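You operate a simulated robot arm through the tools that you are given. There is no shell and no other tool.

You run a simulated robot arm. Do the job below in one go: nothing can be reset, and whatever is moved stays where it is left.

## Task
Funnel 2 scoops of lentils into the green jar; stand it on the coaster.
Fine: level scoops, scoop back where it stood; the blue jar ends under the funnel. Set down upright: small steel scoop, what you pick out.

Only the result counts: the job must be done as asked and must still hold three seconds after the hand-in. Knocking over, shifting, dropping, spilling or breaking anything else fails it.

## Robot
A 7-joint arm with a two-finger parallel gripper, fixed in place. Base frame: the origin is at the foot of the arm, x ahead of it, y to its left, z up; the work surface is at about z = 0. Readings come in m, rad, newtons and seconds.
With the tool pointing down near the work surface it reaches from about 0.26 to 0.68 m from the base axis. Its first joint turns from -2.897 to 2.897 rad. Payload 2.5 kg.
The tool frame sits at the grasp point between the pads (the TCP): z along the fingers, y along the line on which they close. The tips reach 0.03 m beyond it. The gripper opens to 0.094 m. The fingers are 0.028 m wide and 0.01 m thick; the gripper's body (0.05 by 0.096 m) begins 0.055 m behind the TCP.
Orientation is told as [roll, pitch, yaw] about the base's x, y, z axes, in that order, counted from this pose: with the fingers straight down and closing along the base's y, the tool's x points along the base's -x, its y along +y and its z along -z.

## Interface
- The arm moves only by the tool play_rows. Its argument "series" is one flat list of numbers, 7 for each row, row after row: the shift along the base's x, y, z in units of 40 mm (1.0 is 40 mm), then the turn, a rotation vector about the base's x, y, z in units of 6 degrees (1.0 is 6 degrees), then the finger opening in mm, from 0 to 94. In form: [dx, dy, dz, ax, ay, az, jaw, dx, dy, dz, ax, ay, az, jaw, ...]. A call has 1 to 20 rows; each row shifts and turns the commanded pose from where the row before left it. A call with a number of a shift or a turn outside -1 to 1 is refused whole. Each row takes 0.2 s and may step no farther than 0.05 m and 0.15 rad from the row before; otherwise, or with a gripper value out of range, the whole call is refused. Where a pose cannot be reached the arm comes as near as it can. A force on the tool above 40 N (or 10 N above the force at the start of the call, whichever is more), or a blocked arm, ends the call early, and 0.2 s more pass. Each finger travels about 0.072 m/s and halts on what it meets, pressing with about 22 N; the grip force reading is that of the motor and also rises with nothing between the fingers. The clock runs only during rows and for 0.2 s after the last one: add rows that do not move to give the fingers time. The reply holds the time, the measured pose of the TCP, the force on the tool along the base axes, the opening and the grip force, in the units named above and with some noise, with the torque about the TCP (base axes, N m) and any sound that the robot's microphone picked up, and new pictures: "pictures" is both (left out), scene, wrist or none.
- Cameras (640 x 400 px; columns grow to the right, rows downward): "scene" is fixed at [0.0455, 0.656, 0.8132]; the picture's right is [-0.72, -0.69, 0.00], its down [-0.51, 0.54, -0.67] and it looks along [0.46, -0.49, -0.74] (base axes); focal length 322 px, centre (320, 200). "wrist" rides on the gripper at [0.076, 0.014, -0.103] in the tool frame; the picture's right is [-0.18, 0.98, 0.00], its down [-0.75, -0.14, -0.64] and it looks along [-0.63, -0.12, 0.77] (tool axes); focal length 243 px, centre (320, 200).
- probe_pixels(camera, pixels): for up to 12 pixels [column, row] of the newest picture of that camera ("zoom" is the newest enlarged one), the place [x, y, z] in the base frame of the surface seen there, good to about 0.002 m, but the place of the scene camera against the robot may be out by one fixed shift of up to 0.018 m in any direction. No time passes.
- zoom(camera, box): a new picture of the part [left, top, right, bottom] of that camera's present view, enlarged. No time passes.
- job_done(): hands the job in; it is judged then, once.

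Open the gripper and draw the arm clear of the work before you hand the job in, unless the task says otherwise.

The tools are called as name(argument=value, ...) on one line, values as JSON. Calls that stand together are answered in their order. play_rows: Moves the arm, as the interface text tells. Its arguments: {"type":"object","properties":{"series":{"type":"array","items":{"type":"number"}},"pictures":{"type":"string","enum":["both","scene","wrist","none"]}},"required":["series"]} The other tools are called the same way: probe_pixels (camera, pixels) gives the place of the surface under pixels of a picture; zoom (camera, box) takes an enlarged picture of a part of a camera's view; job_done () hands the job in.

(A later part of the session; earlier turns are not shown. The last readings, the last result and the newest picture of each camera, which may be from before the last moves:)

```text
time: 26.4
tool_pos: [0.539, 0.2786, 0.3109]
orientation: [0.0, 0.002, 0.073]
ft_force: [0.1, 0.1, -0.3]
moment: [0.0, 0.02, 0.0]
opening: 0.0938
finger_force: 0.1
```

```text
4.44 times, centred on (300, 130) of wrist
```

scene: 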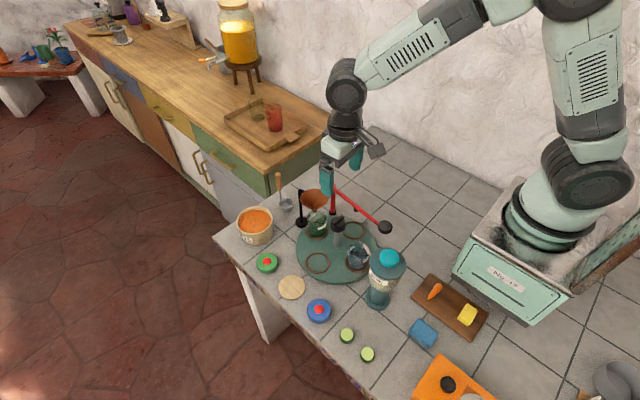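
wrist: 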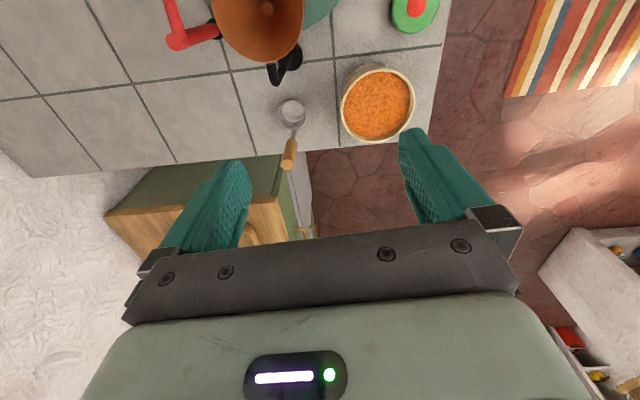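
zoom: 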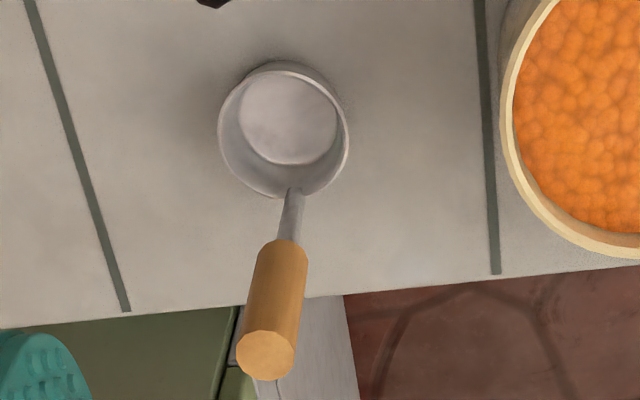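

The cup rim is centred at about (0.603, 0.225) with radius 0.022 and z 0.025. The handle axis is at about (0.627, 0.2255). The tub centre is at (0.594, 0.3545) with its lentils at z 0.0535. Before taking the scoop, I test in free air whether the pour pose (tool horizontal pointing −y, near the funnel) is reachable.

play_rows(series=[-0.37, 0.22, -0.1, -1, 0, -0.73, 60, -0.37, 0.22, -0.1, -1, 0, 0, 40, -0.37, 0.22, -0.1, -1, 0, 0, 30, -0.37, 0.22, -0.1, -1, 0, 0, 20, -0.37, 0.22, -0.1, -1, 0, 0, 20, 0, 0, -0.1, -1, 0, 0, 20, 0, 0, -0.1, -1, 0, 0, 20, 0, 0, -0.1, -1, 0, 0, 20, 0, 0, -0.1, -1, 0, 0, 20, 0, 0, -0.1, -1, 0, 0, 20, 0, 0, -0.1, -1, 0, 0, 20, 0, 0, -0.1, -1, 0, 0, 20, 0, 0, -0.1, -1, 0, 0, 20, 0, 0, 0, -1, 0, 0, 20, 0, 0, 0, -1, 0, 0, 20, 0, 0, 0, 0, 0, 0, 20])

```text
time: 29.8
tool_pos: [0.4385, 0.3144, 0.2736]
orientation: [-1.07, -0.006, -0.003]
ft_force: [-0.3, -0.5, -0.2]
moment: [-0.02, -0.02, -0.01]
opening: 0.0198
finger_force: 0.1
out of reach, approached as far as the arm can: row 9, 10, 11, 12, 13, 14, 15
```

scene: 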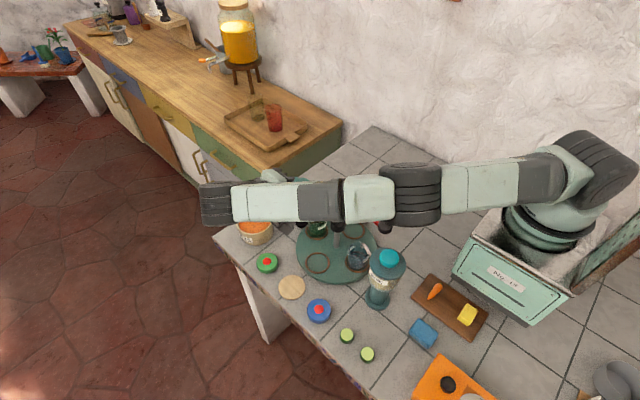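
wrist: 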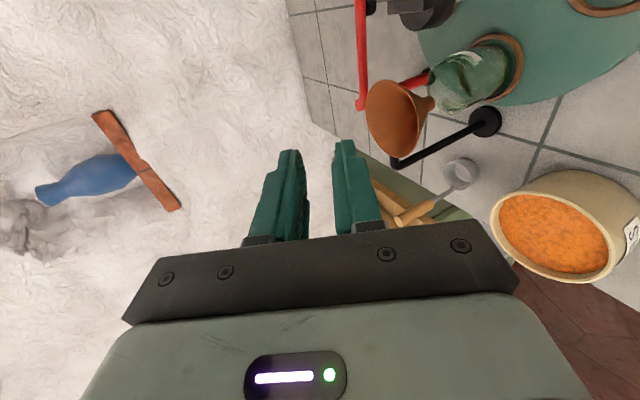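

That side is out of reach (tilt stopped at 61°), so pouring from the +y side will not work. I undo the tilt the way I came and will test pouring with the hand on the −y side instead.

play_rows(series=[0, 0, 0, 1, 0, 0, 20, 0, 0, 0, 1, 0, 0, 20, 0, 0, 0.1, 1, 0, 0, 20, 0, 0, 0.1, 1, 0, 0, 20, 0, 0, 0.1, 1, 0, 0, 20, 0, 0, 0.1, 1, 0, 0, 20, 0, 0, 0.1, 1, 0, 0, 20, 0, 0, 0.1, 1, 0, 0, 20, 0, 0, 0.1, 1, 0, 0, 20, 0, 0, 0.1, 1, 0, 0, 20, 0, 0, 0.1, 1, 0, 0, 20, 0, 0, 0.1, 1, 0, 0, 20, 0, 0, 0.1, 1, 0, 0, 20, 0, 0, 0.1, 1, 0, 0, 20, 0, 0, 0.1, 1, 0, 0, 20, 0, 0, 0, 0, 0, 0, 20])

```text
time: 33.2
tool_pos: [0.4395, 0.3164, 0.3272]
orientation: [0.503, 0.001, -0.006]
ft_force: [-0.5, -0.7, -0.1]
moment: [-0.01, 0.03, 0.02]
opening: 0.0201
finger_force: 0.1
```

scene: 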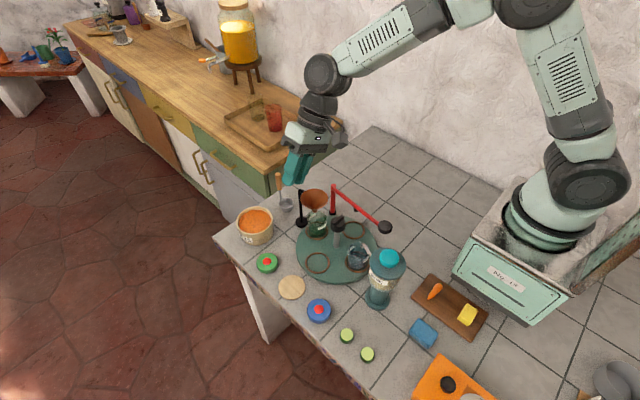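
wrist: 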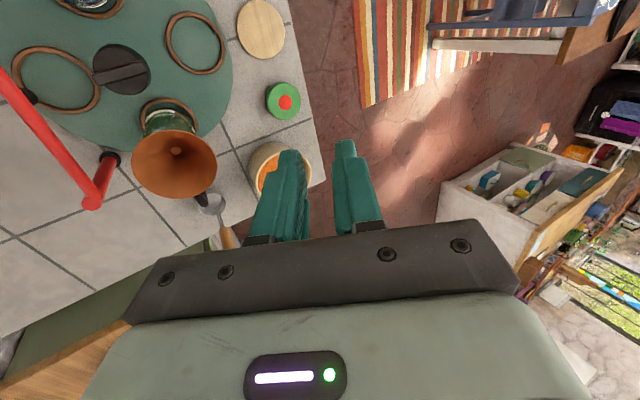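

The commanded pose kept only the reached tilt, so the tool is now tilted +29° with the hand toward −y. I continue that way to test the −y pour pose: TCP near (0.465, 0.145, 0.26), tool pointing +y.

play_rows(series=[0.1, -0.5, -0.1, 0, 0, 0, 20, 0.1, -0.5, -0.1, 0, 0, 0, 20, 0.1, -0.5, -0.1, 1, 0, 0, 20, 0.1, -0.5, -0.1, 1, 0, 0, 20, 0.1, -0.5, -0.1, 1, 0, 0, 20, 0.1, -0.5, -0.1, 1, 0, 0, 20, 0.05, -0.5, -0.2, 1, 0, 0, 20, 0, -0.5, -0.2, 1, 0, 0, 20, 0, -0.28, -0.2, 1, 0, 0, 20, 0, 0, -0.2, 1, 0, 0, 20, 0, 0, -0.2, 1, 0, 0, 20, 0, 0, -0.08, 1, 0, 0, 20, 0, 0, 0, 0.2, 0, 0, 20, 0, 0, 0, 0, 0, 0, 20])

```text
time: 36.2
tool_pos: [0.4653, 0.1435, 0.2597]
orientation: [1.57, 0.006, 0.0]
ft_force: [-0.1, 0.8, -0.7]
moment: [0.0, -0.01, 0.0]
opening: 0.0199
finger_force: 0.1
```

scene: 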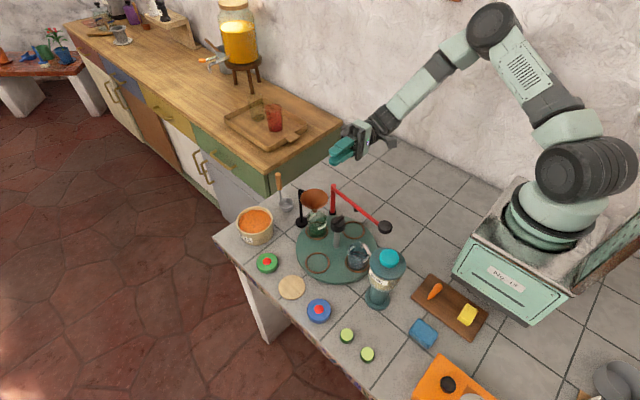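
wrist: 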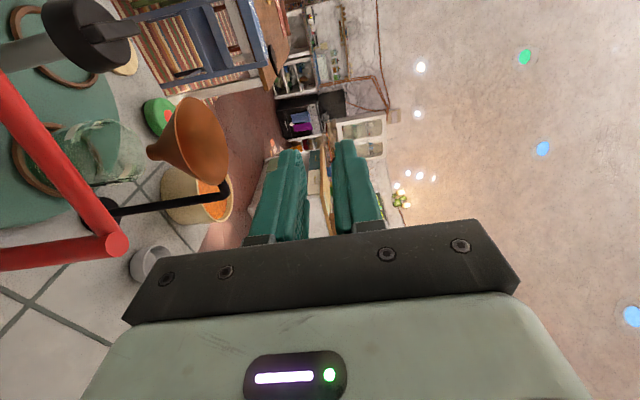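

The −y pour pose is reached exactly (90° at (0.465, 0.1435, 0.26)), well clear of the lever. I test a further 24° of tilt, then come back.

play_rows(series=[0, 0, 0, 1, 0, 0, 20, 0, 0, 0, 1, 0, 0, 20, 0, 0, 0, 1, 0, 0, 20, 0, 0, 0, 1, 0, 0, 20, 0, 0, 0, 0, 0, 0, 20])

```text
time: 37.4
tool_pos: [0.4648, 0.1441, 0.2595]
orientation: [1.988, 0.004, 0.002]
ft_force: [-0.5, 0.4, -0.5]
moment: [0.01, 0.04, 0.03]
opening: 0.0201
finger_force: 0.0
```

scene: 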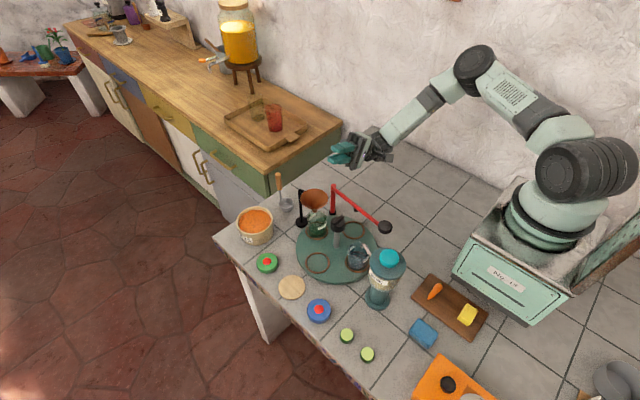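
wrist: 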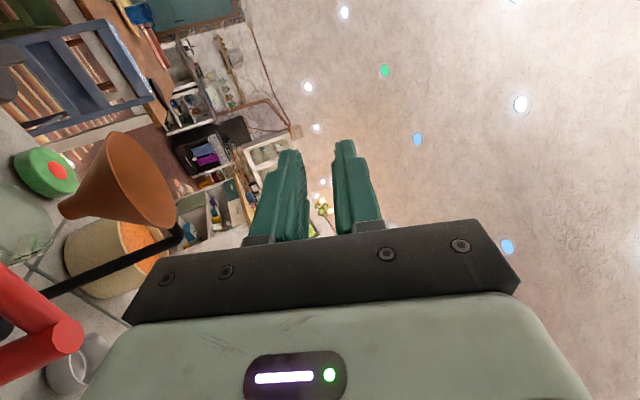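

A tilt of 114° is reachable too, so I will pour from the −y side at ψ=0. That means grasping the scoop at yaw −90° (cup on the tool's −y side). I now bring the tool back to vertical.

play_rows(series=[0, 0, 0, -1, 0, 0, 20, 0, 0, 0, -1, 0, 0, 20, 0, 0, 0, -1, 0, 0, 20, 0, 0, 0, -1, 0, 0, 20, 0, 0, 0, -1, 0, 0, 20, 0, 0, 0.1, -1, 0, 0, 20, 0, 0, 0.1, -1, 0, 0, 20, 0, 0, 0.1, -1, 0, 0, 20, 0, 0, 0.1, -1, 0, 0, 20, 0, 0, 0.1, -1, 0, 0, 20, 0, 0, 0.1, -1, 0, 0, 20, 0, 0, 0.1, -1, 0, 0, 20, 0, 0, 0.1, -1, 0, 0, 30, 0, 0, 0.1, -1, 0, 0, 40, 0, 0, 0, -1, 0, 0, 50, 0, 0, 0, -1, 0, 0, 60, 0, 0, 0, -1, 0, 0, 70, 0, 0, 0, -1, 0, 0, 70, 0, 0, 0, -1, 0, 0, 70, 0, 0, 0, 0, 0, 0, 70], pictures="wrist")

```text
time: 41.6
tool_pos: [0.4653, 0.1451, 0.2958]
orientation: [-0.004, -0.002, -0.007]
ft_force: [-0.7, 0.6, -0.3]
moment: [-0.03, -0.02, 0.01]
opening: 0.0699
finger_force: 0.1
```

wrist: 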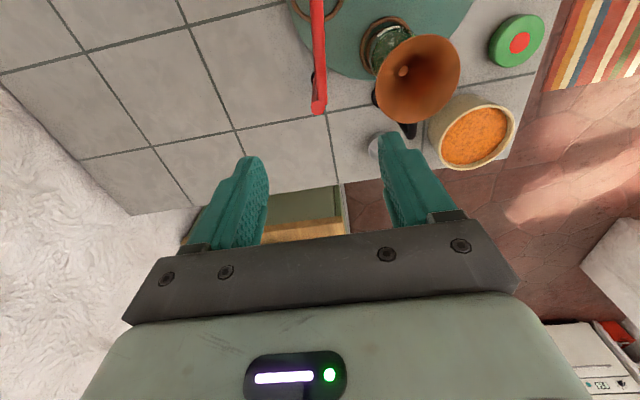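

The tool is vertical again. I move over the scoop at (0.627, 0.2255), turning the yaw to −90°.

play_rows(series=[0.27, 0.134, 0, 0, 0, -1, 70, 0.27, 0.134, 0, 0, 0, -1, 70, 0.27, 0.134, 0, 0, 0, -1, 70, 0.27, 0.134, 0, 0, 0, -1, 70, 0.27, 0.134, 0, 0, 0, -1, 70, 0.27, 0.134, 0, 0, 0, -1, 70, 0.27, 0.134, 0, 0, 0, -1, 70, 0.27, 0.134, 0, 0, 0, -1, 70, 0.27, 0.134, 0, 0, 0, -1, 70, 0.27, 0.134, 0, 0, 0, -1, 70, 0.27, 0.134, 0, 0, 0, -1, 70, 0.27, 0.134, 0, 0, 0, -1, 70, 0.27, 0.134, 0, 0, 0, -1, 60, 0.27, 0.134, 0, 0, 0, -1, 50, 0.27, 0.134, 0, 0, 0, -1, 50, 0, 0, -0.5, 0, 0, 0, 50, 0, 0, 0, 0, 0, 0, 50])

```text
time: 45.2
tool_pos: [0.627, 0.226, 0.2764]
orientation: [-0.002, -0.001, -1.578]
ft_force: [0.1, -0.6, 0.2]
moment: [0.01, 0.01, 0.02]
opening: 0.05
finger_force: 0.1
```

scene: 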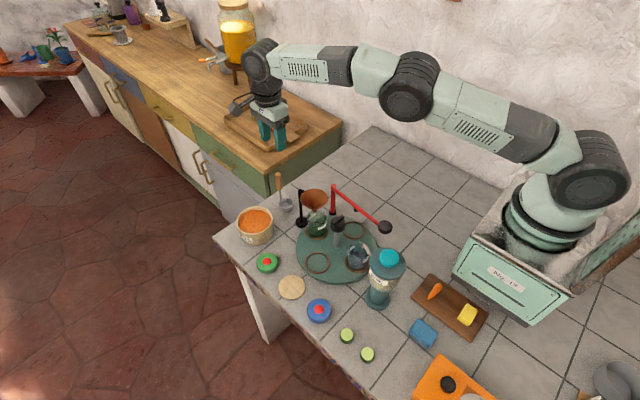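
wrist: 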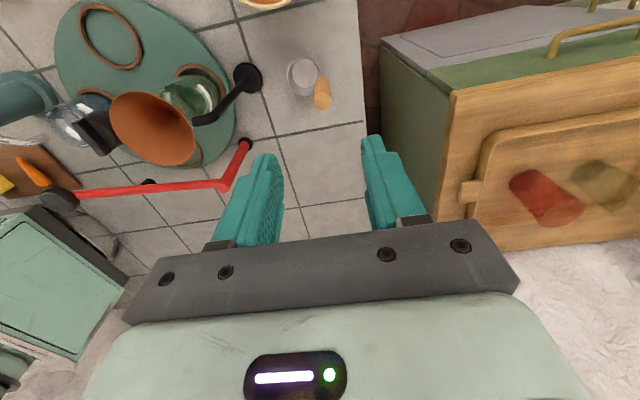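

The TCP reads (0.627, 0.226), with the handle top visible at (322,93). I zoom and probe to verify the alignment.

zoom(camera="wrist", box=[230, 40, 370, 130])

probe_pixels(camera="wrist", pixels=[[322, 103], [322, 98], [321, 85], [316, 103], [328, 103], [290, 75], [315, 75], [303, 58], [302, 94], [303, 78], [205, 120], [246, 76]])

```text
4.44 times, centred on (300, 85) of wrist
```

zoom: 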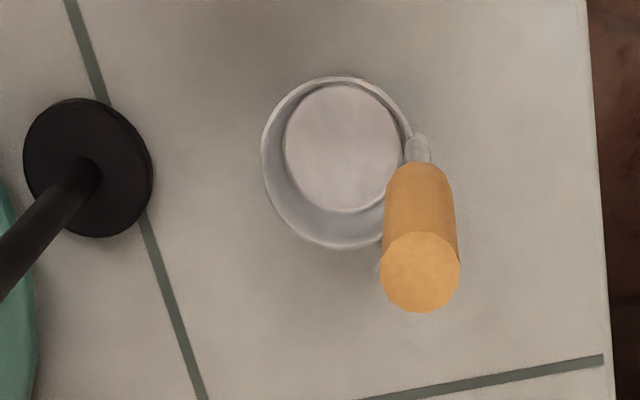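

```text
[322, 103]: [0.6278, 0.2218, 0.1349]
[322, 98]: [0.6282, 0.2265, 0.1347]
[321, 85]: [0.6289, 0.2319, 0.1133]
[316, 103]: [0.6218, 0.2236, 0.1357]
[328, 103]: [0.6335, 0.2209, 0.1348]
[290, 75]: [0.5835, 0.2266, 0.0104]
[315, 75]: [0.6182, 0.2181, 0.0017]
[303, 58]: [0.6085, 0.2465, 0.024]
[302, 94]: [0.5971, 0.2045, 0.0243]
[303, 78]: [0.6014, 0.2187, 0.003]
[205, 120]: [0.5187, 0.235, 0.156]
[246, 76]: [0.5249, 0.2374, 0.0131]
```

The handle axis is at about (0.628, 0.2245) with its top at z 0.135. The funnel stand at x≈0.525 is clear. I descend to TCP z≈0.112 and close gently on the handle.

play_rows(series=[0.02, -0.03, -0.9, 0, 0, 0, 50, 0, 0, -0.9, 0, 0, 0, 50, 0, 0, -0.9, 0, 0, 0, 50, 0, 0, -0.7, 0, 0, 0, 50, 0, 0, -0.4, 0, 0, 0, 50, 0, 0, -0.28, 0, 0, 0, 50, 0, 0, 0, 0, 0, 0, 50])

```text
time: 46.8
tool_pos: [0.6294, 0.2248, 0.1102]
orientation: [-0.003, 0.0, -1.576]
ft_force: [-0.6, 0.4, 0.1]
moment: [-0.03, 0.01, -0.01]
opening: 0.0501
finger_force: 0.0
```

scene: 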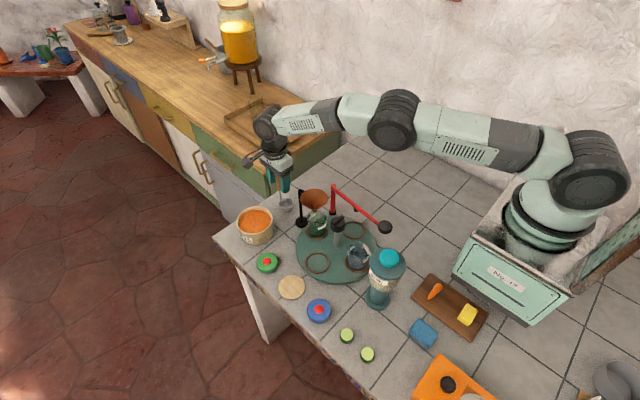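
wrist: 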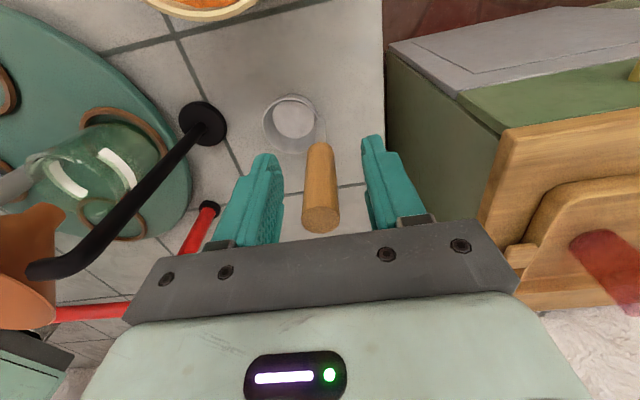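

The handle lies between the pads, slightly left of the middle in the image. I zoom to centre it before closing.

zoom(camera="wrist", box=[230, 120, 410, 245])

probe_pixels(camera="wrist", pixels=[[282, 170], [280, 190], [281, 210], [364, 150], [366, 170], [369, 190], [322, 190], [321, 170], [320, 218], [303, 215], [338, 215]])

```text
3.20 times, centred on (320, 182) of wrist
```

zoom: 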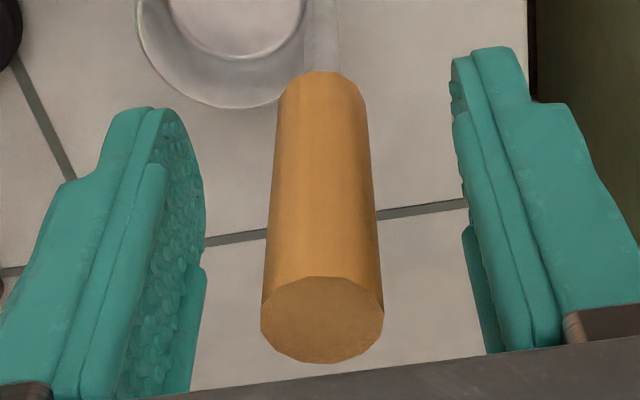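

```text
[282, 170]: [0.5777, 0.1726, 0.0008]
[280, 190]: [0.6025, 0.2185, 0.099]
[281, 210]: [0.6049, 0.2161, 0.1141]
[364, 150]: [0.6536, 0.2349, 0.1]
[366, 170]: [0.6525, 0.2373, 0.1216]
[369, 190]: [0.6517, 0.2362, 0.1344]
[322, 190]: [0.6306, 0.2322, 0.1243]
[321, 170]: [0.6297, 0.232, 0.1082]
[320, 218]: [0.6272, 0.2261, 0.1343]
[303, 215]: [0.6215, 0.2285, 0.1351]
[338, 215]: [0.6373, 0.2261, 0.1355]
```

The finger mid-line is at x≈0.628 and the handle axis at about 0.629, so it is centred. I close on the handle.

play_rows(series=[0, 0, 0, 0, 0, 0, 30, 0, 0, 0, 0, 0, 0, 20, 0, 0, 0, 0, 0, 0, 14, 0, 0, 0, 0, 0, 0, 8, 0, 0, 0, 0, 0, 0, 8], pictures="wrist")

```text
time: 48.0
tool_pos: [0.6288, 0.2251, 0.1107]
orientation: [-0.002, 0.001, -1.577]
ft_force: [0.1, -0.3, -0.3]
moment: [-0.02, -0.06, 0.01]
opening: 0.0178
finger_force: 22.2
```

wrist: 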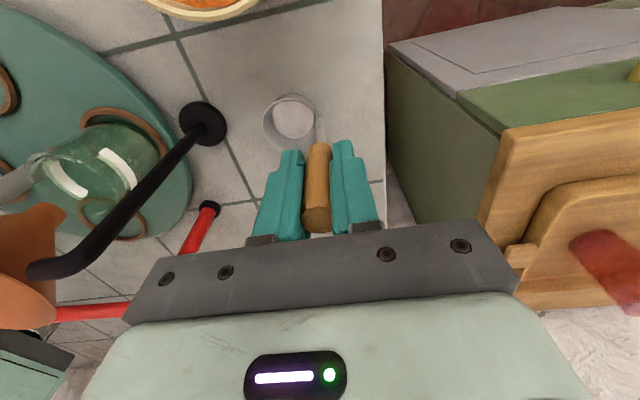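

The handle is held (17.8 mm opening, 22 N). I lift the scoop 0.1 m and start turning and moving toward the tub.

play_rows(series=[0, 0, 0.2, 0, 0, 0, 8, 0, 0, 0.6, 0, 0, 0, 8, 0, 0, 0.9, 0, 0, 0, 8, 0, 0, 0.9, 0, 0, 0, 8, 0, 0, 0, 0, 0, 1, 8, 0, 0, 0, 0, 0, 1, 8, 0, 0, 0, 0, 0, 1, 8, -0.1, 0.2, 0, 0, 0, 1, 8, -0.1, 0.2, 0, 0, 0, 1, 8, -0.1, 0.2, 0, 0, 0, 1, 8, -0.1, 0.2, 0, 0, 0, 1, 8, -0.1, 0.2, 0, 0, 0, 1, 8, -0.1, 0.2, 0, 0, 0, 1, 8, -0.1, 0.2, 0, 0, 0, 1, 8, 0, 0, 0, 0, 0, 0, 8])

```text
time: 51.2
tool_pos: [0.5996, 0.2798, 0.2157]
orientation: [-0.002, 0.0, -0.528]
ft_force: [0.0, -0.2, -0.9]
moment: [0.02, 0.0, -0.02]
opening: 0.0176
finger_force: 22.7
```

scene: 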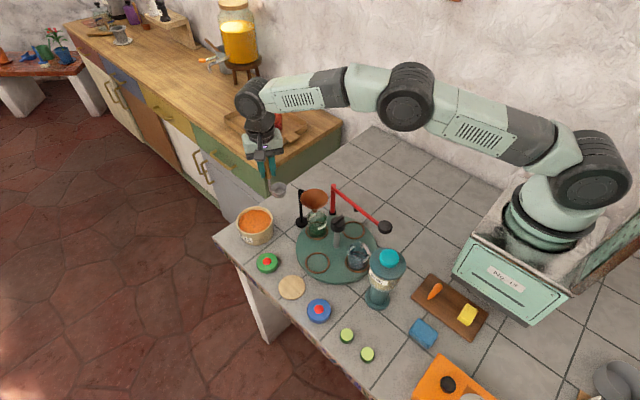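
wrist: 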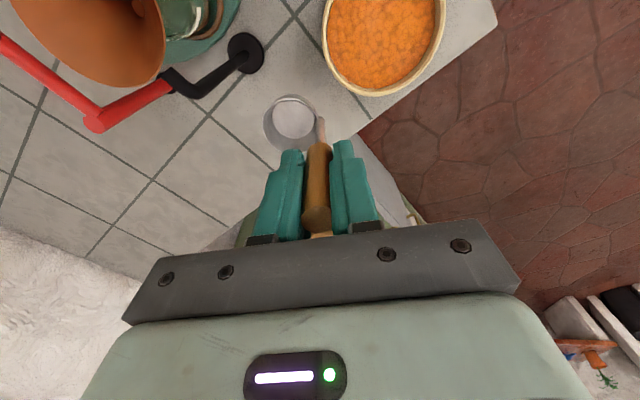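

The scoop is held firmly with its cup at (292,120) in the wrist view. I continue to yaw about 60° with the handle over (0.564, 0.361).

play_rows(series=[-0.06, 0.135, 0, 0, 0, 1, 8, -0.06, 0.135, 0, 0, 0, 1, 8, -0.06, 0.135, 0, 0, 0, 1, 8, -0.06, 0.135, 0, 0, 0, 1, 8, -0.06, 0.135, 0, 0, 0, 1, 8, -0.06, 0.135, 0, 0, 0, 1, 8, -0.06, 0.135, 0, 0, 0, 1, 8, -0.06, 0.135, 0, 0, 0, 1, 8, -0.06, 0.135, 0, 0, 0, 1, 8, -0.06, 0.135, 0, 0, 0, 1, 8, -0.06, 0.135, 0, 0, 0, 1, 8, -0.06, 0.135, 0, 0, 0, 1, 8, -0.06, 0.135, 0, 0, 0, 1, 8, -0.06, 0.135, 0, 0, 0, 1, 8, -0.06, 0.135, 0, 0, 0, 1, 8, 0, 0, 0, 0, 0, 0, 8])

```text
time: 54.6
tool_pos: [0.5631, 0.3607, 0.2175]
orientation: [-0.002, 0.001, 1.042]
ft_force: [-0.4, -0.3, -0.6]
moment: [0.03, 0.03, -0.01]
opening: 0.0173
finger_force: 22.1
```

scene: 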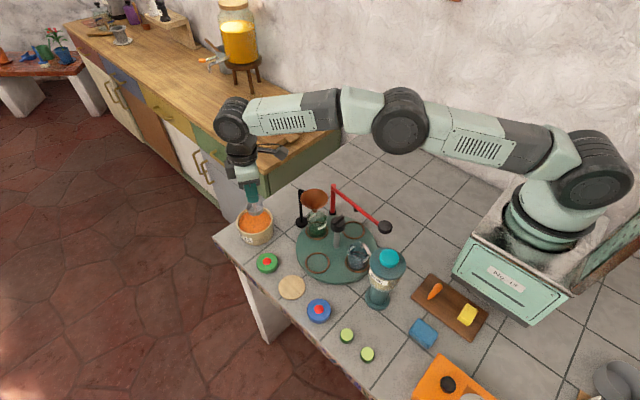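
wrist: 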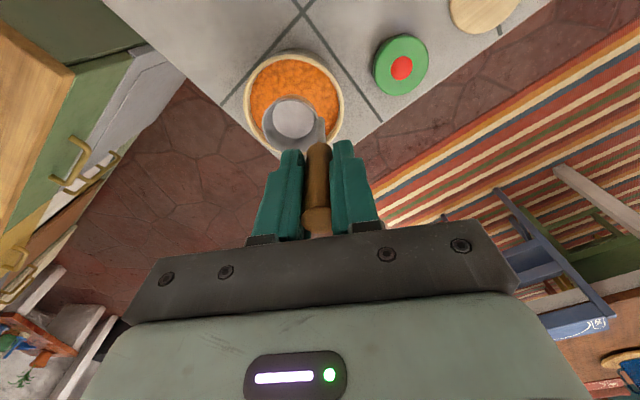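

The cup (294,120) is now above the tub. I probe the cup and the tub rim to check centring.

zoom(camera="wrist", box=[230, 40, 360, 160])

probe_pixels(camera="wrist", pixels=[[265, 124], [324, 126], [294, 97], [295, 118], [318, 135], [276, 146], [249, 105], [341, 105], [296, 55], [296, 75], [280, 85], [320, 90]])

```text
3.33 times, centred on (295, 100) of wrist
```

zoom: 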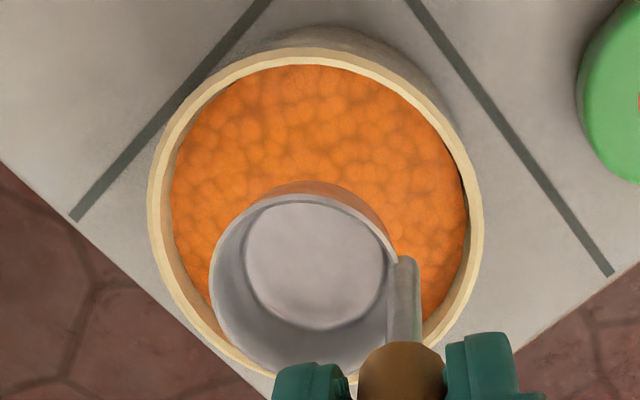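

```text
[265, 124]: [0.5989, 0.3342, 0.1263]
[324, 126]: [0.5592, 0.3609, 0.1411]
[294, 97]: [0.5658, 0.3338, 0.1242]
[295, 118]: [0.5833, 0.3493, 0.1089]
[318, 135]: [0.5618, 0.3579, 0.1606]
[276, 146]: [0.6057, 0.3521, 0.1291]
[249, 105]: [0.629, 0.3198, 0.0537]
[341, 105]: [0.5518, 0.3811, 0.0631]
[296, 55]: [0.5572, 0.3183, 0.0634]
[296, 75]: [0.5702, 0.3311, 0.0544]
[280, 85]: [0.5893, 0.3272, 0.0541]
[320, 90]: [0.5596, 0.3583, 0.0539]
```

The cup centre is at about (0.584, 0.349), inside the tub opening with margin. I lower the cup to just above the lentils and then slowly push it until its rim is below the surface.

play_rows(series=[0, 0, -0.6, 0, 0, 0, 8, 0, 0, -0.5, 0, 0, 0, 8, 0, 0, -0.2, 0, 0, 0, 8, 0, 0, -0.15, 0, 0, 0, 8, 0, 0, -0.15, 0, 0, 0, 8, 0, 0, 0, 0, 0, 0, 8])

```text
time: 56.0
tool_pos: [0.5647, 0.3622, 0.1505]
orientation: [-0.001, -0.001, 1.041]
ft_force: [0.2, 0.9, -1.3]
moment: [0.04, -0.01, -0.02]
opening: 0.0178
finger_force: 22.0
```

scene: 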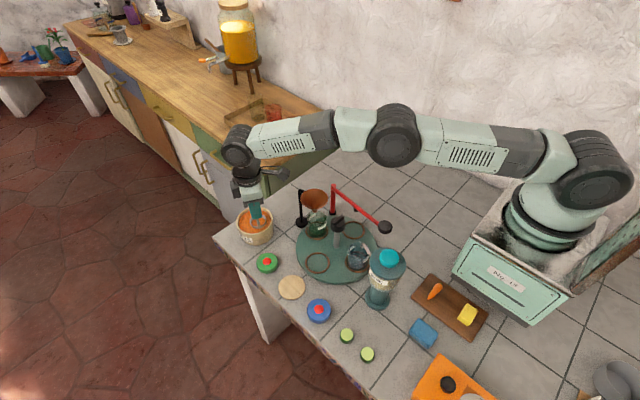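
wrist: 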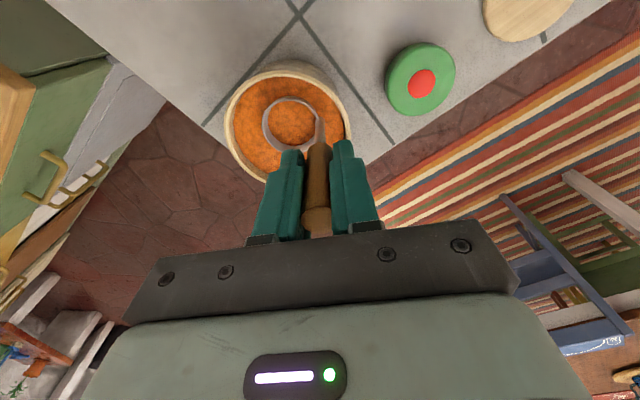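

The cup enters the lentils with no force. I push on about 20 mm more so the rim goes a few millimetres under the surface.

play_rows(series=[0, 0, -0.15, 0, 0, 0, 8, 0, 0, -0.15, 0, 0, 0, 8, 0, 0, -0.15, 0, 0, 0, 8, 0, 0, -0.08, 0, 0, 0, 8, 0, 0, 0, 0, 0, 0, 8, 0, 0, 0, 0, 0, 0, 8], pictures="wrist")

zoom(camera="wrist", box=[210, 40, 370, 200])

```text
time: 57.4
tool_pos: [0.5635, 0.3605, 0.1301]
orientation: [-0.001, 0.0, 1.04]
ft_force: [0.8, -0.5, -0.9]
moment: [0.01, -0.03, -0.02]
opening: 0.0177
finger_force: 22.1
```

wrist: 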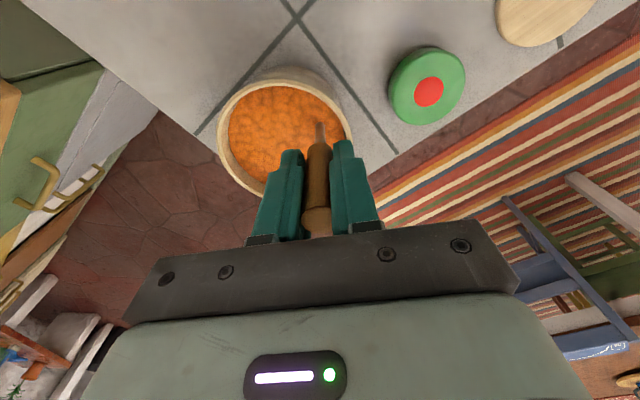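

```text
2.50 times, centred on (290, 120) of wrist
```

zoom: 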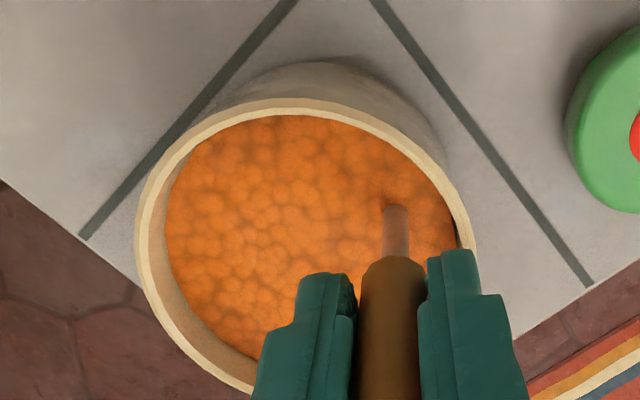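

The cup is fully submerged. I lift it straight up slowly until it is clear of the tub rim and look at the fill.

play_rows(series=[0, 0, 0.1, 0, 0, 0, 8, 0, 0, 0.2, 0, 0, 0, 8, 0, 0, 0.2, 0, 0, 0, 8, 0, 0, 0.2, 0, 0, 0, 8, 0, 0, 0.2, 0, 0, 0, 8, 0, 0, 0.2, 0, 0, 0, 8, 0, 0, 0.2, 0, 0, 0, 8, 0, 0, 0.2, 0, 0, 0, 8, 0, 0, 0.1, 0, 0, 0, 8, 0, 0, 0, 0, 0, 0, 8])

zoom(camera="wrist", box=[210, 40, 370, 200])

zoom(camera="scene", box=[225, 175, 305, 245])

```text
time: 59.6
tool_pos: [0.5629, 0.3596, 0.1936]
orientation: [-0.001, 0.0, 1.04]
ft_force: [0.4, -0.3, -1.9]
moment: [0.01, 0.01, 0.03]
opening: 0.0175
finger_force: 21.2
```

scene: 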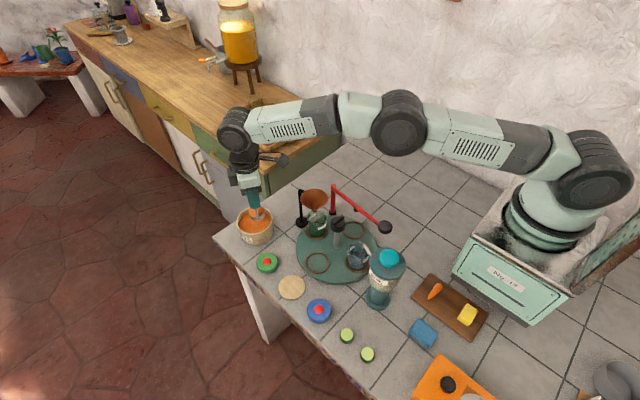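
wrist: 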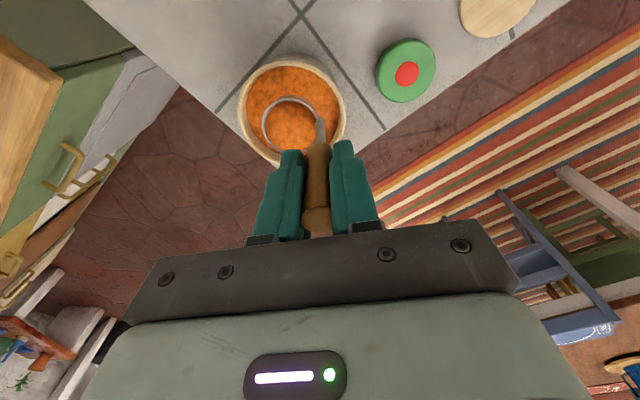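

```text
2.50 times, centred on (290, 120) of wrist
```

zoom: 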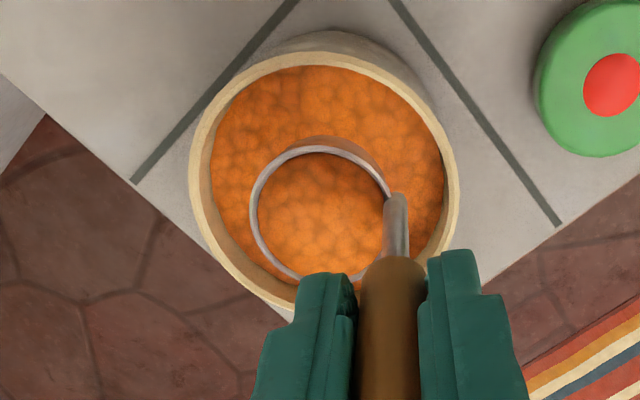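

```text
5.71 times, centred on (265, 210) of scene
```

zoom: 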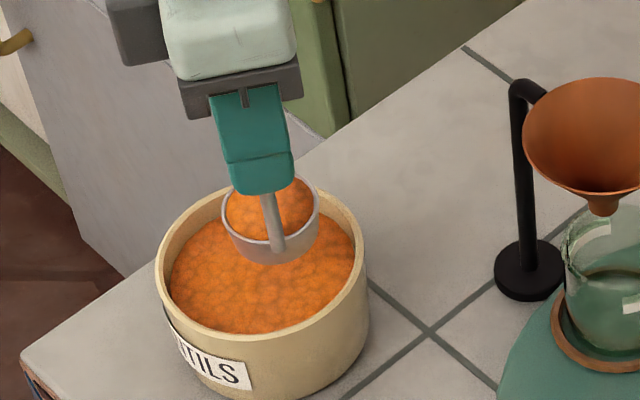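

The cup is filled. I probe the lentil surface inside the cup against the rim to see whether it is heaped or level.

probe_pixels(camera="wrist", pixels=[[292, 125], [280, 120], [300, 115], [292, 108], [275, 130], [305, 130], [290, 140], [266, 118], [290, 100], [265, 130], [315, 115], [270, 140]])

zoom(camera="scene", box=[245, 195, 275, 225])

zoom(camera="wrist", box=[255, 85, 335, 155])

```text
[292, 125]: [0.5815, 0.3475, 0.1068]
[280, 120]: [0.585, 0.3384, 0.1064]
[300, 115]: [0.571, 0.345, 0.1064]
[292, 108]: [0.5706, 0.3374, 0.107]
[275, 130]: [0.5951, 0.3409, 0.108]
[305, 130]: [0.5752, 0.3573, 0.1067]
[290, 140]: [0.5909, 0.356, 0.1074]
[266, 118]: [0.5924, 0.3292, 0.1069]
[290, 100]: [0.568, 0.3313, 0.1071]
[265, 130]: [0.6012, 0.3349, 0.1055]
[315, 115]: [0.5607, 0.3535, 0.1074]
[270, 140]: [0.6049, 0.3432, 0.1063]
```

```text
13.33 times, centred on (260, 210) of scene
```

zoom: 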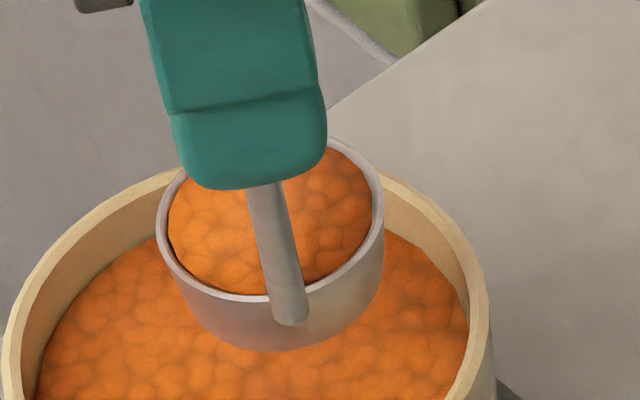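

```text
5.71 times, centred on (295, 120) of wrist
```

zoom: 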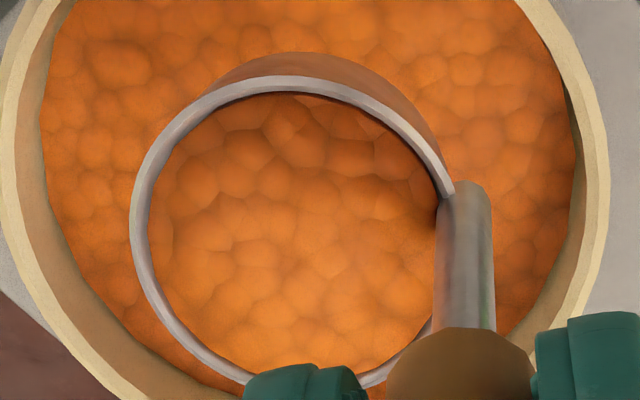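

The lentil surface (z≈0.1067) is flush with the cup rim (≈0.107), so the scoop is level. I raise it gently, then carry it over the funnel while turning the yaw back to 0.

play_rows(series=[0, 0, 0.2, 0, 0, 0, 8, 0, 0, 0.4, 0, 0, 0, 8, 0, 0, 0.5, 0, 0, 0, 8, 0, 0, 0.5, 0, 0, 0, 8, 0, 0, 0.4, 0, 0, 0, 8, 0, 0, 0.3, 0, 0, 0, 8, 0, 0, 0.2, 0, 0, 0, 8, 0, 0, 0, 0, 0, 0, 8], pictures="wrist")

```text
time: 61.4
tool_pos: [0.5609, 0.3594, 0.2955]
orientation: [-0.002, -0.001, 1.039]
ft_force: [0.1, 0.3, -1.4]
moment: [0.0, 0.03, -0.03]
opening: 0.0175
finger_force: 22.1
```

wrist: 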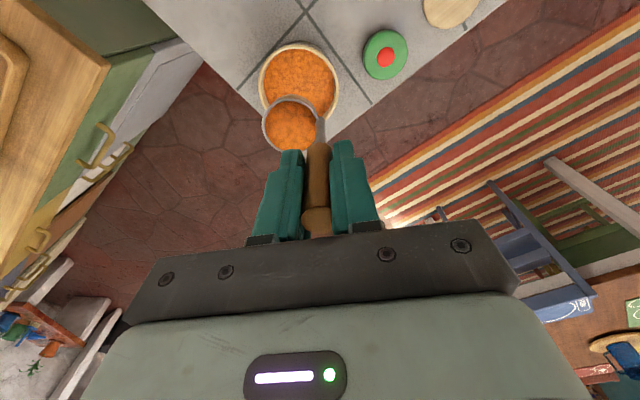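

The scoop is still level-full. I carry it to above the funnel while the yaw goes to 0.

play_rows(series=[-0.1, -0.08, 0, 0, 0, -0.4, 8, -0.2, -0.14, 0, 0, 0, -0.8, 8, -0.25, -0.18, 0, 0, 0, -1, 8, -0.25, -0.18, 0, 0, 0, -1, 8, -0.25, -0.18, 0, 0, 0, -1, 8, -0.25, -0.18, 0, 0, 0, -1, 8, -0.25, -0.18, 0, 0, 0, -1, 8, -0.25, -0.18, 0, 0, 0, -1, 8, -0.25, -0.18, 0, 0, 0, -1, 8, -0.2, -0.15, 0, 0, 0, -0.9, 8, -0.12, -0.09, 0, 0, 0, -0.5, 8, -0.055, -0.05, 0, 0, 0, -0.33, 8, 0, 0, 0, 0, 0, 0, 8])

```text
time: 64.2
tool_pos: [0.4663, 0.2898, 0.2939]
orientation: [-0.002, 0.001, 0.0]
ft_force: [0.1, 0.0, -1.5]
moment: [0.04, 0.0, 0.04]
opening: 0.0177
finger_force: 22.5
```

scene: 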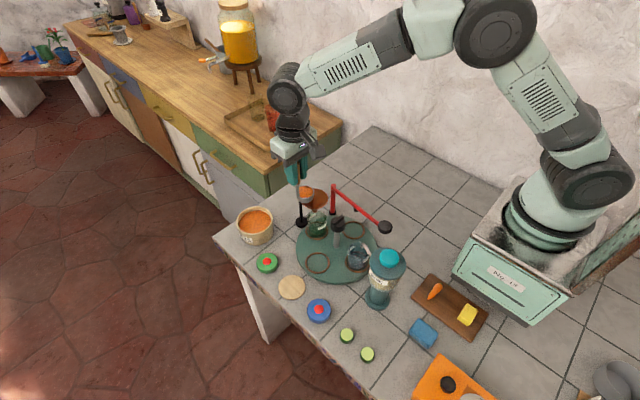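
wrist: 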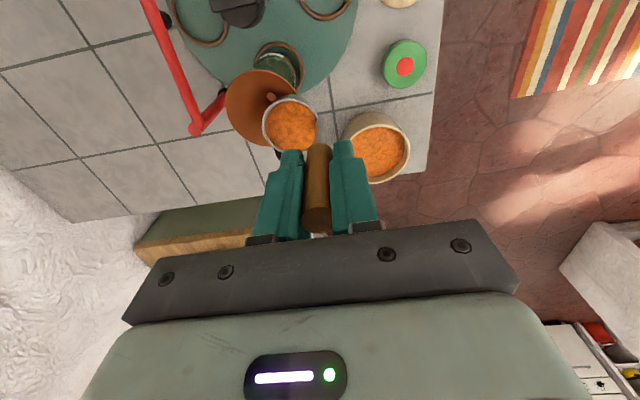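

The loaded cup (292,125) hangs over the funnel (262,110). I probe the funnel rim, its outlet and the cup rim to set the pour point.

probe_pixels(camera="wrist", pixels=[[227, 105], [258, 70], [260, 144], [271, 96], [290, 82], [240, 85], [240, 130], [264, 122], [292, 96], [317, 122], [278, 145], [292, 122]])

zoom(camera="wrist", box=[215, 30, 345, 160])

```text
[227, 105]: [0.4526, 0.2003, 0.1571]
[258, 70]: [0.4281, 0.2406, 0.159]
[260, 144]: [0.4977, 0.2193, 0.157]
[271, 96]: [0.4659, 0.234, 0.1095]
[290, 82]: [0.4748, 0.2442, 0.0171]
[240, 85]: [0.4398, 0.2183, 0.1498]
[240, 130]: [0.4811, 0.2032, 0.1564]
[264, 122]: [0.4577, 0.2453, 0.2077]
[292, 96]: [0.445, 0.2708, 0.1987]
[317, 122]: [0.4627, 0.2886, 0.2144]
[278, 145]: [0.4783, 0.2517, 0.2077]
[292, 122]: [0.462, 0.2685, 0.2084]
```

```text
3.08 times, centred on (280, 95) of wrist
```

zoom: 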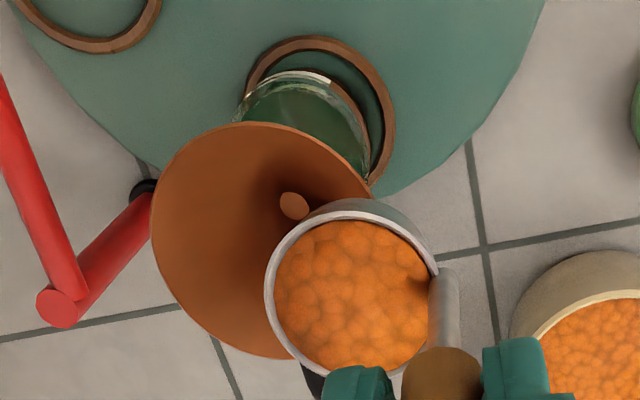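

The funnel centre is at (0.465, 0.235), radius about 0.036, rim z 0.157. The cup's pouring lip is at about (0.463, 0.244, 0.208). I lower a bit and begin tilting about the lip, up to 42°, then look.

play_rows(series=[0.04, 0, -0.2, 0, 0, 0, 8, 0.02, 0, -0.2, 0, 0, 0, 8, 0, -0.23, 0.11, 1, 0, 0, 8, 0, -0.24, 0.085, 1, 0, 0, 8, 0, -0.2475, 0.06, 1, 0, 0, 8, 0, -0.2525, 0.0325, 1, 0, 0, 8, 0, -0.255, 0.0075, 1, 0, 0, 8, 0, -0.2525, -0.02, 1, 0, 0, 8, 0, -0.2525, -0.045, 1, 0, 0, 8, 0, 0, 0, 0, 0, 0, 8])

zoom(camera="scene", box=[270, 160, 370, 250])

zoom(camera="wrist", box=[215, 30, 345, 160])

```text
time: 66.4
tool_pos: [0.4699, 0.2205, 0.2887]
orientation: [0.731, -0.001, 0.002]
ft_force: [0.3, 0.5, -1.0]
moment: [-0.04, -0.03, 0.03]
opening: 0.0176
finger_force: 21.2
```

scene: 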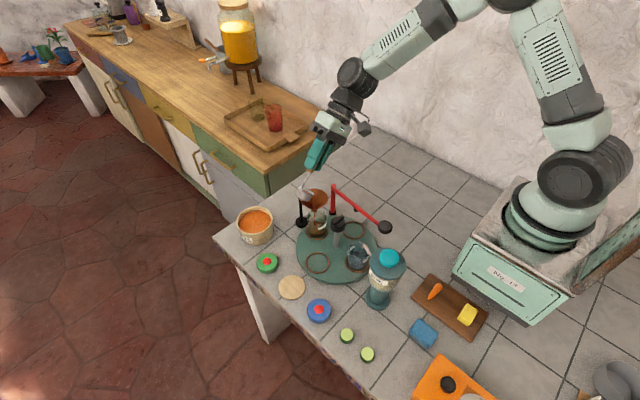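
wrist: 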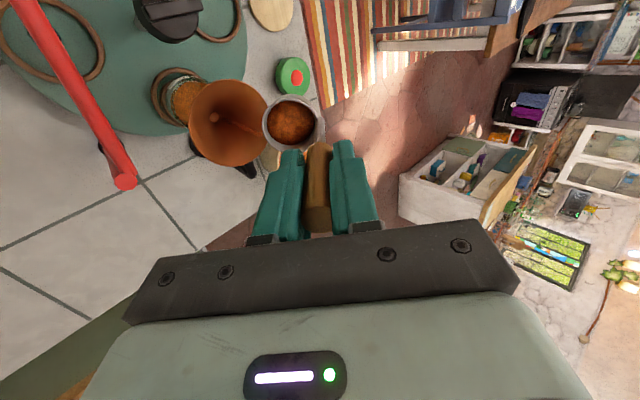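

```text
4.44 times, centred on (320, 205) of scene
```

zoom: 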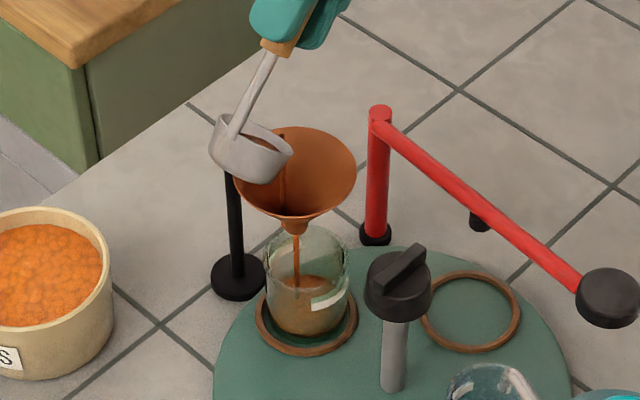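

```text
3.08 times, centred on (280, 95) of wrist
```

zoom: 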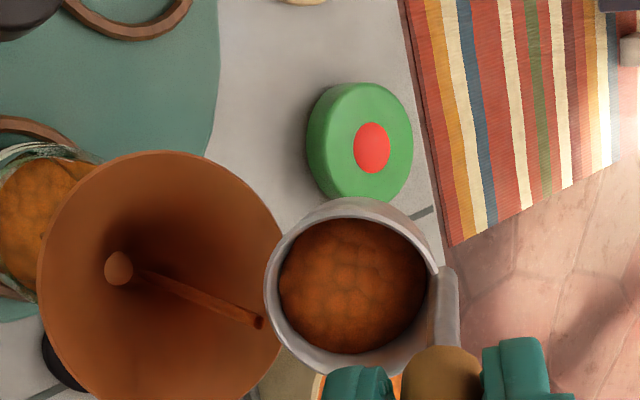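

Pouring works: a stream falls from the lip through the funnel into the green jar with nothing outside. I continue tilting about the lip to 78° slowly.

play_rows(series=[0, 0, 0, 0, 0, 0, 8, 0, -0.2425, -0.0725, 1, 0, 0, 8, 0, 0, 0, 0, 0, 0, 8, 0, -0.235, -0.0975, 1, 0, 0, 8, 0, 0, 0, 0, 0, 0, 8, 0, -0.225, -0.1225, 1, 0, 0, 8, 0, 0, 0, 0, 0, 0, 8, 0, -0.21, -0.1425, 1, 0, 0, 8, 0, 0, 0, 0, 0, 0, 8, 0, -0.195, -0.165, 1, 0, 0, 8, 0, 0, 0, 0, 0, 0, 8, 0, -0.175, -0.185, 1, 0, 0, 8, 0, 0, 0, 0, 0, 0, 8])

zoom(camera="scene", box=[270, 160, 370, 250])

zoom(camera="wrist", box=[160, 30, 345, 180])

```text
time: 69.2
tool_pos: [0.4683, 0.17, 0.2564]
orientation: [1.361, -0.001, 0.0]
ft_force: [0.1, 0.1, -0.5]
moment: [-0.06, -0.02, 0.0]
opening: 0.0179
finger_force: 22.2
```

scene: 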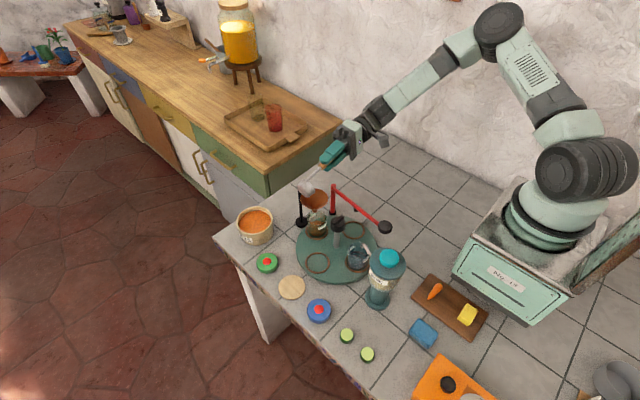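
wrist: 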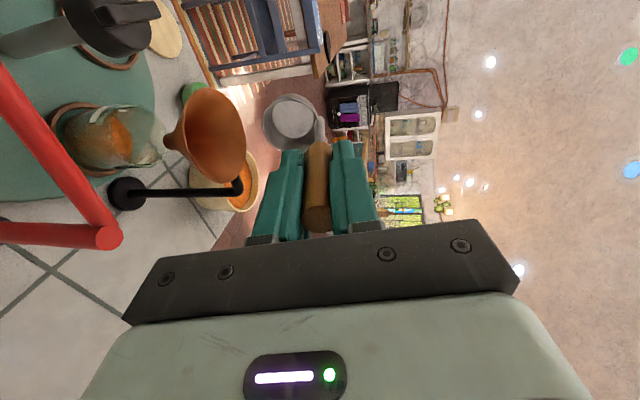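

```text
4.44 times, centred on (320, 205) of scene
```

zoom: 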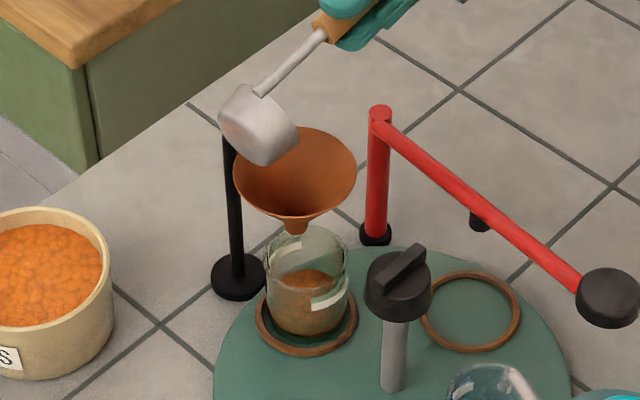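

```text
2.67 times, centred on (252, 105) of wrist
```

zoom: 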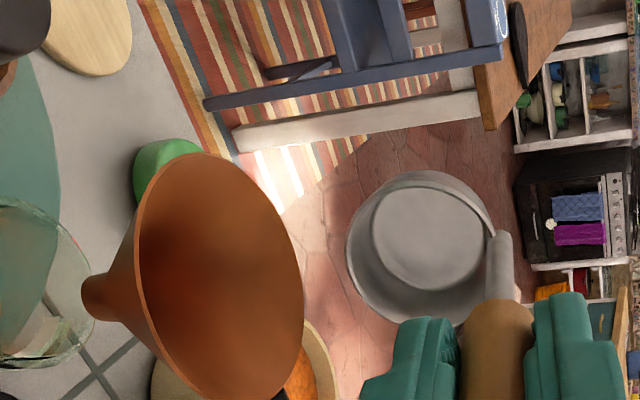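

The cup is empty at 78° and the funnel has drained into the green jar, with no lentils outside. I reverse the tilt along the same path and rise.

play_rows(series=[0, 0.175, 0.185, -1, 0, 0, 8, 0, 0.195, 0.165, -1, 0, 0, 8, 0, 0.21, 0.1425, -1, 0, 0, 8, 0, 0.225, 0.1225, -1, 0, 0, 8, 0, 0.235, 0.0975, -1, 0, 0, 8, 0, 0.2425, 0.0725, -1, 0, 0, 8, 0, 0.2525, 0.045, -1, 0, 0, 8, 0, 0.2525, 0.02, -1, 0, 0, 8, 0, 0.255, -0.0075, -1, 0, 0, 8, 0, 0.2525, -0.0325, -1, 0, 0, 8, 0, 0.2475, -0.06, -1, 0, 0, 8, 0, 0.24, -0.085, -1, 0, 0, 8, 0, 0.23, -0.11, -1, 0, 0, 8, -0.03, 0, 0.2, 0, 0, 0, 8, -0.03, 0, 0.2, 0, 0, 0, 8, 0, 0, 0, 0, 0, 0, 8])

```text
time: 72.6
tool_pos: [0.4664, 0.2902, 0.2964]
orientation: [-0.001, 0.0, 0.0]
ft_force: [0.4, -0.6, -0.4]
moment: [-0.03, -0.01, 0.02]
opening: 0.0175
finger_force: 21.9
```

scene: 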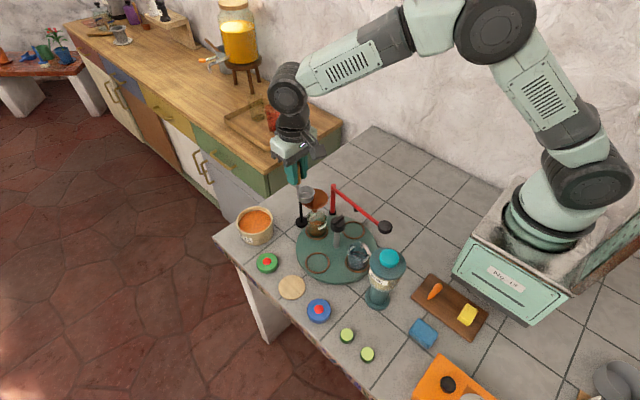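
wrist: 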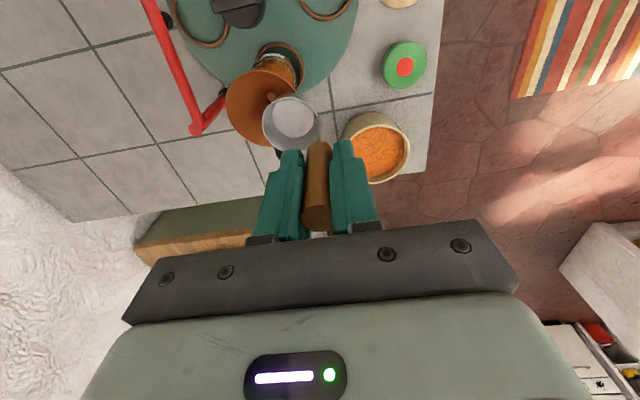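

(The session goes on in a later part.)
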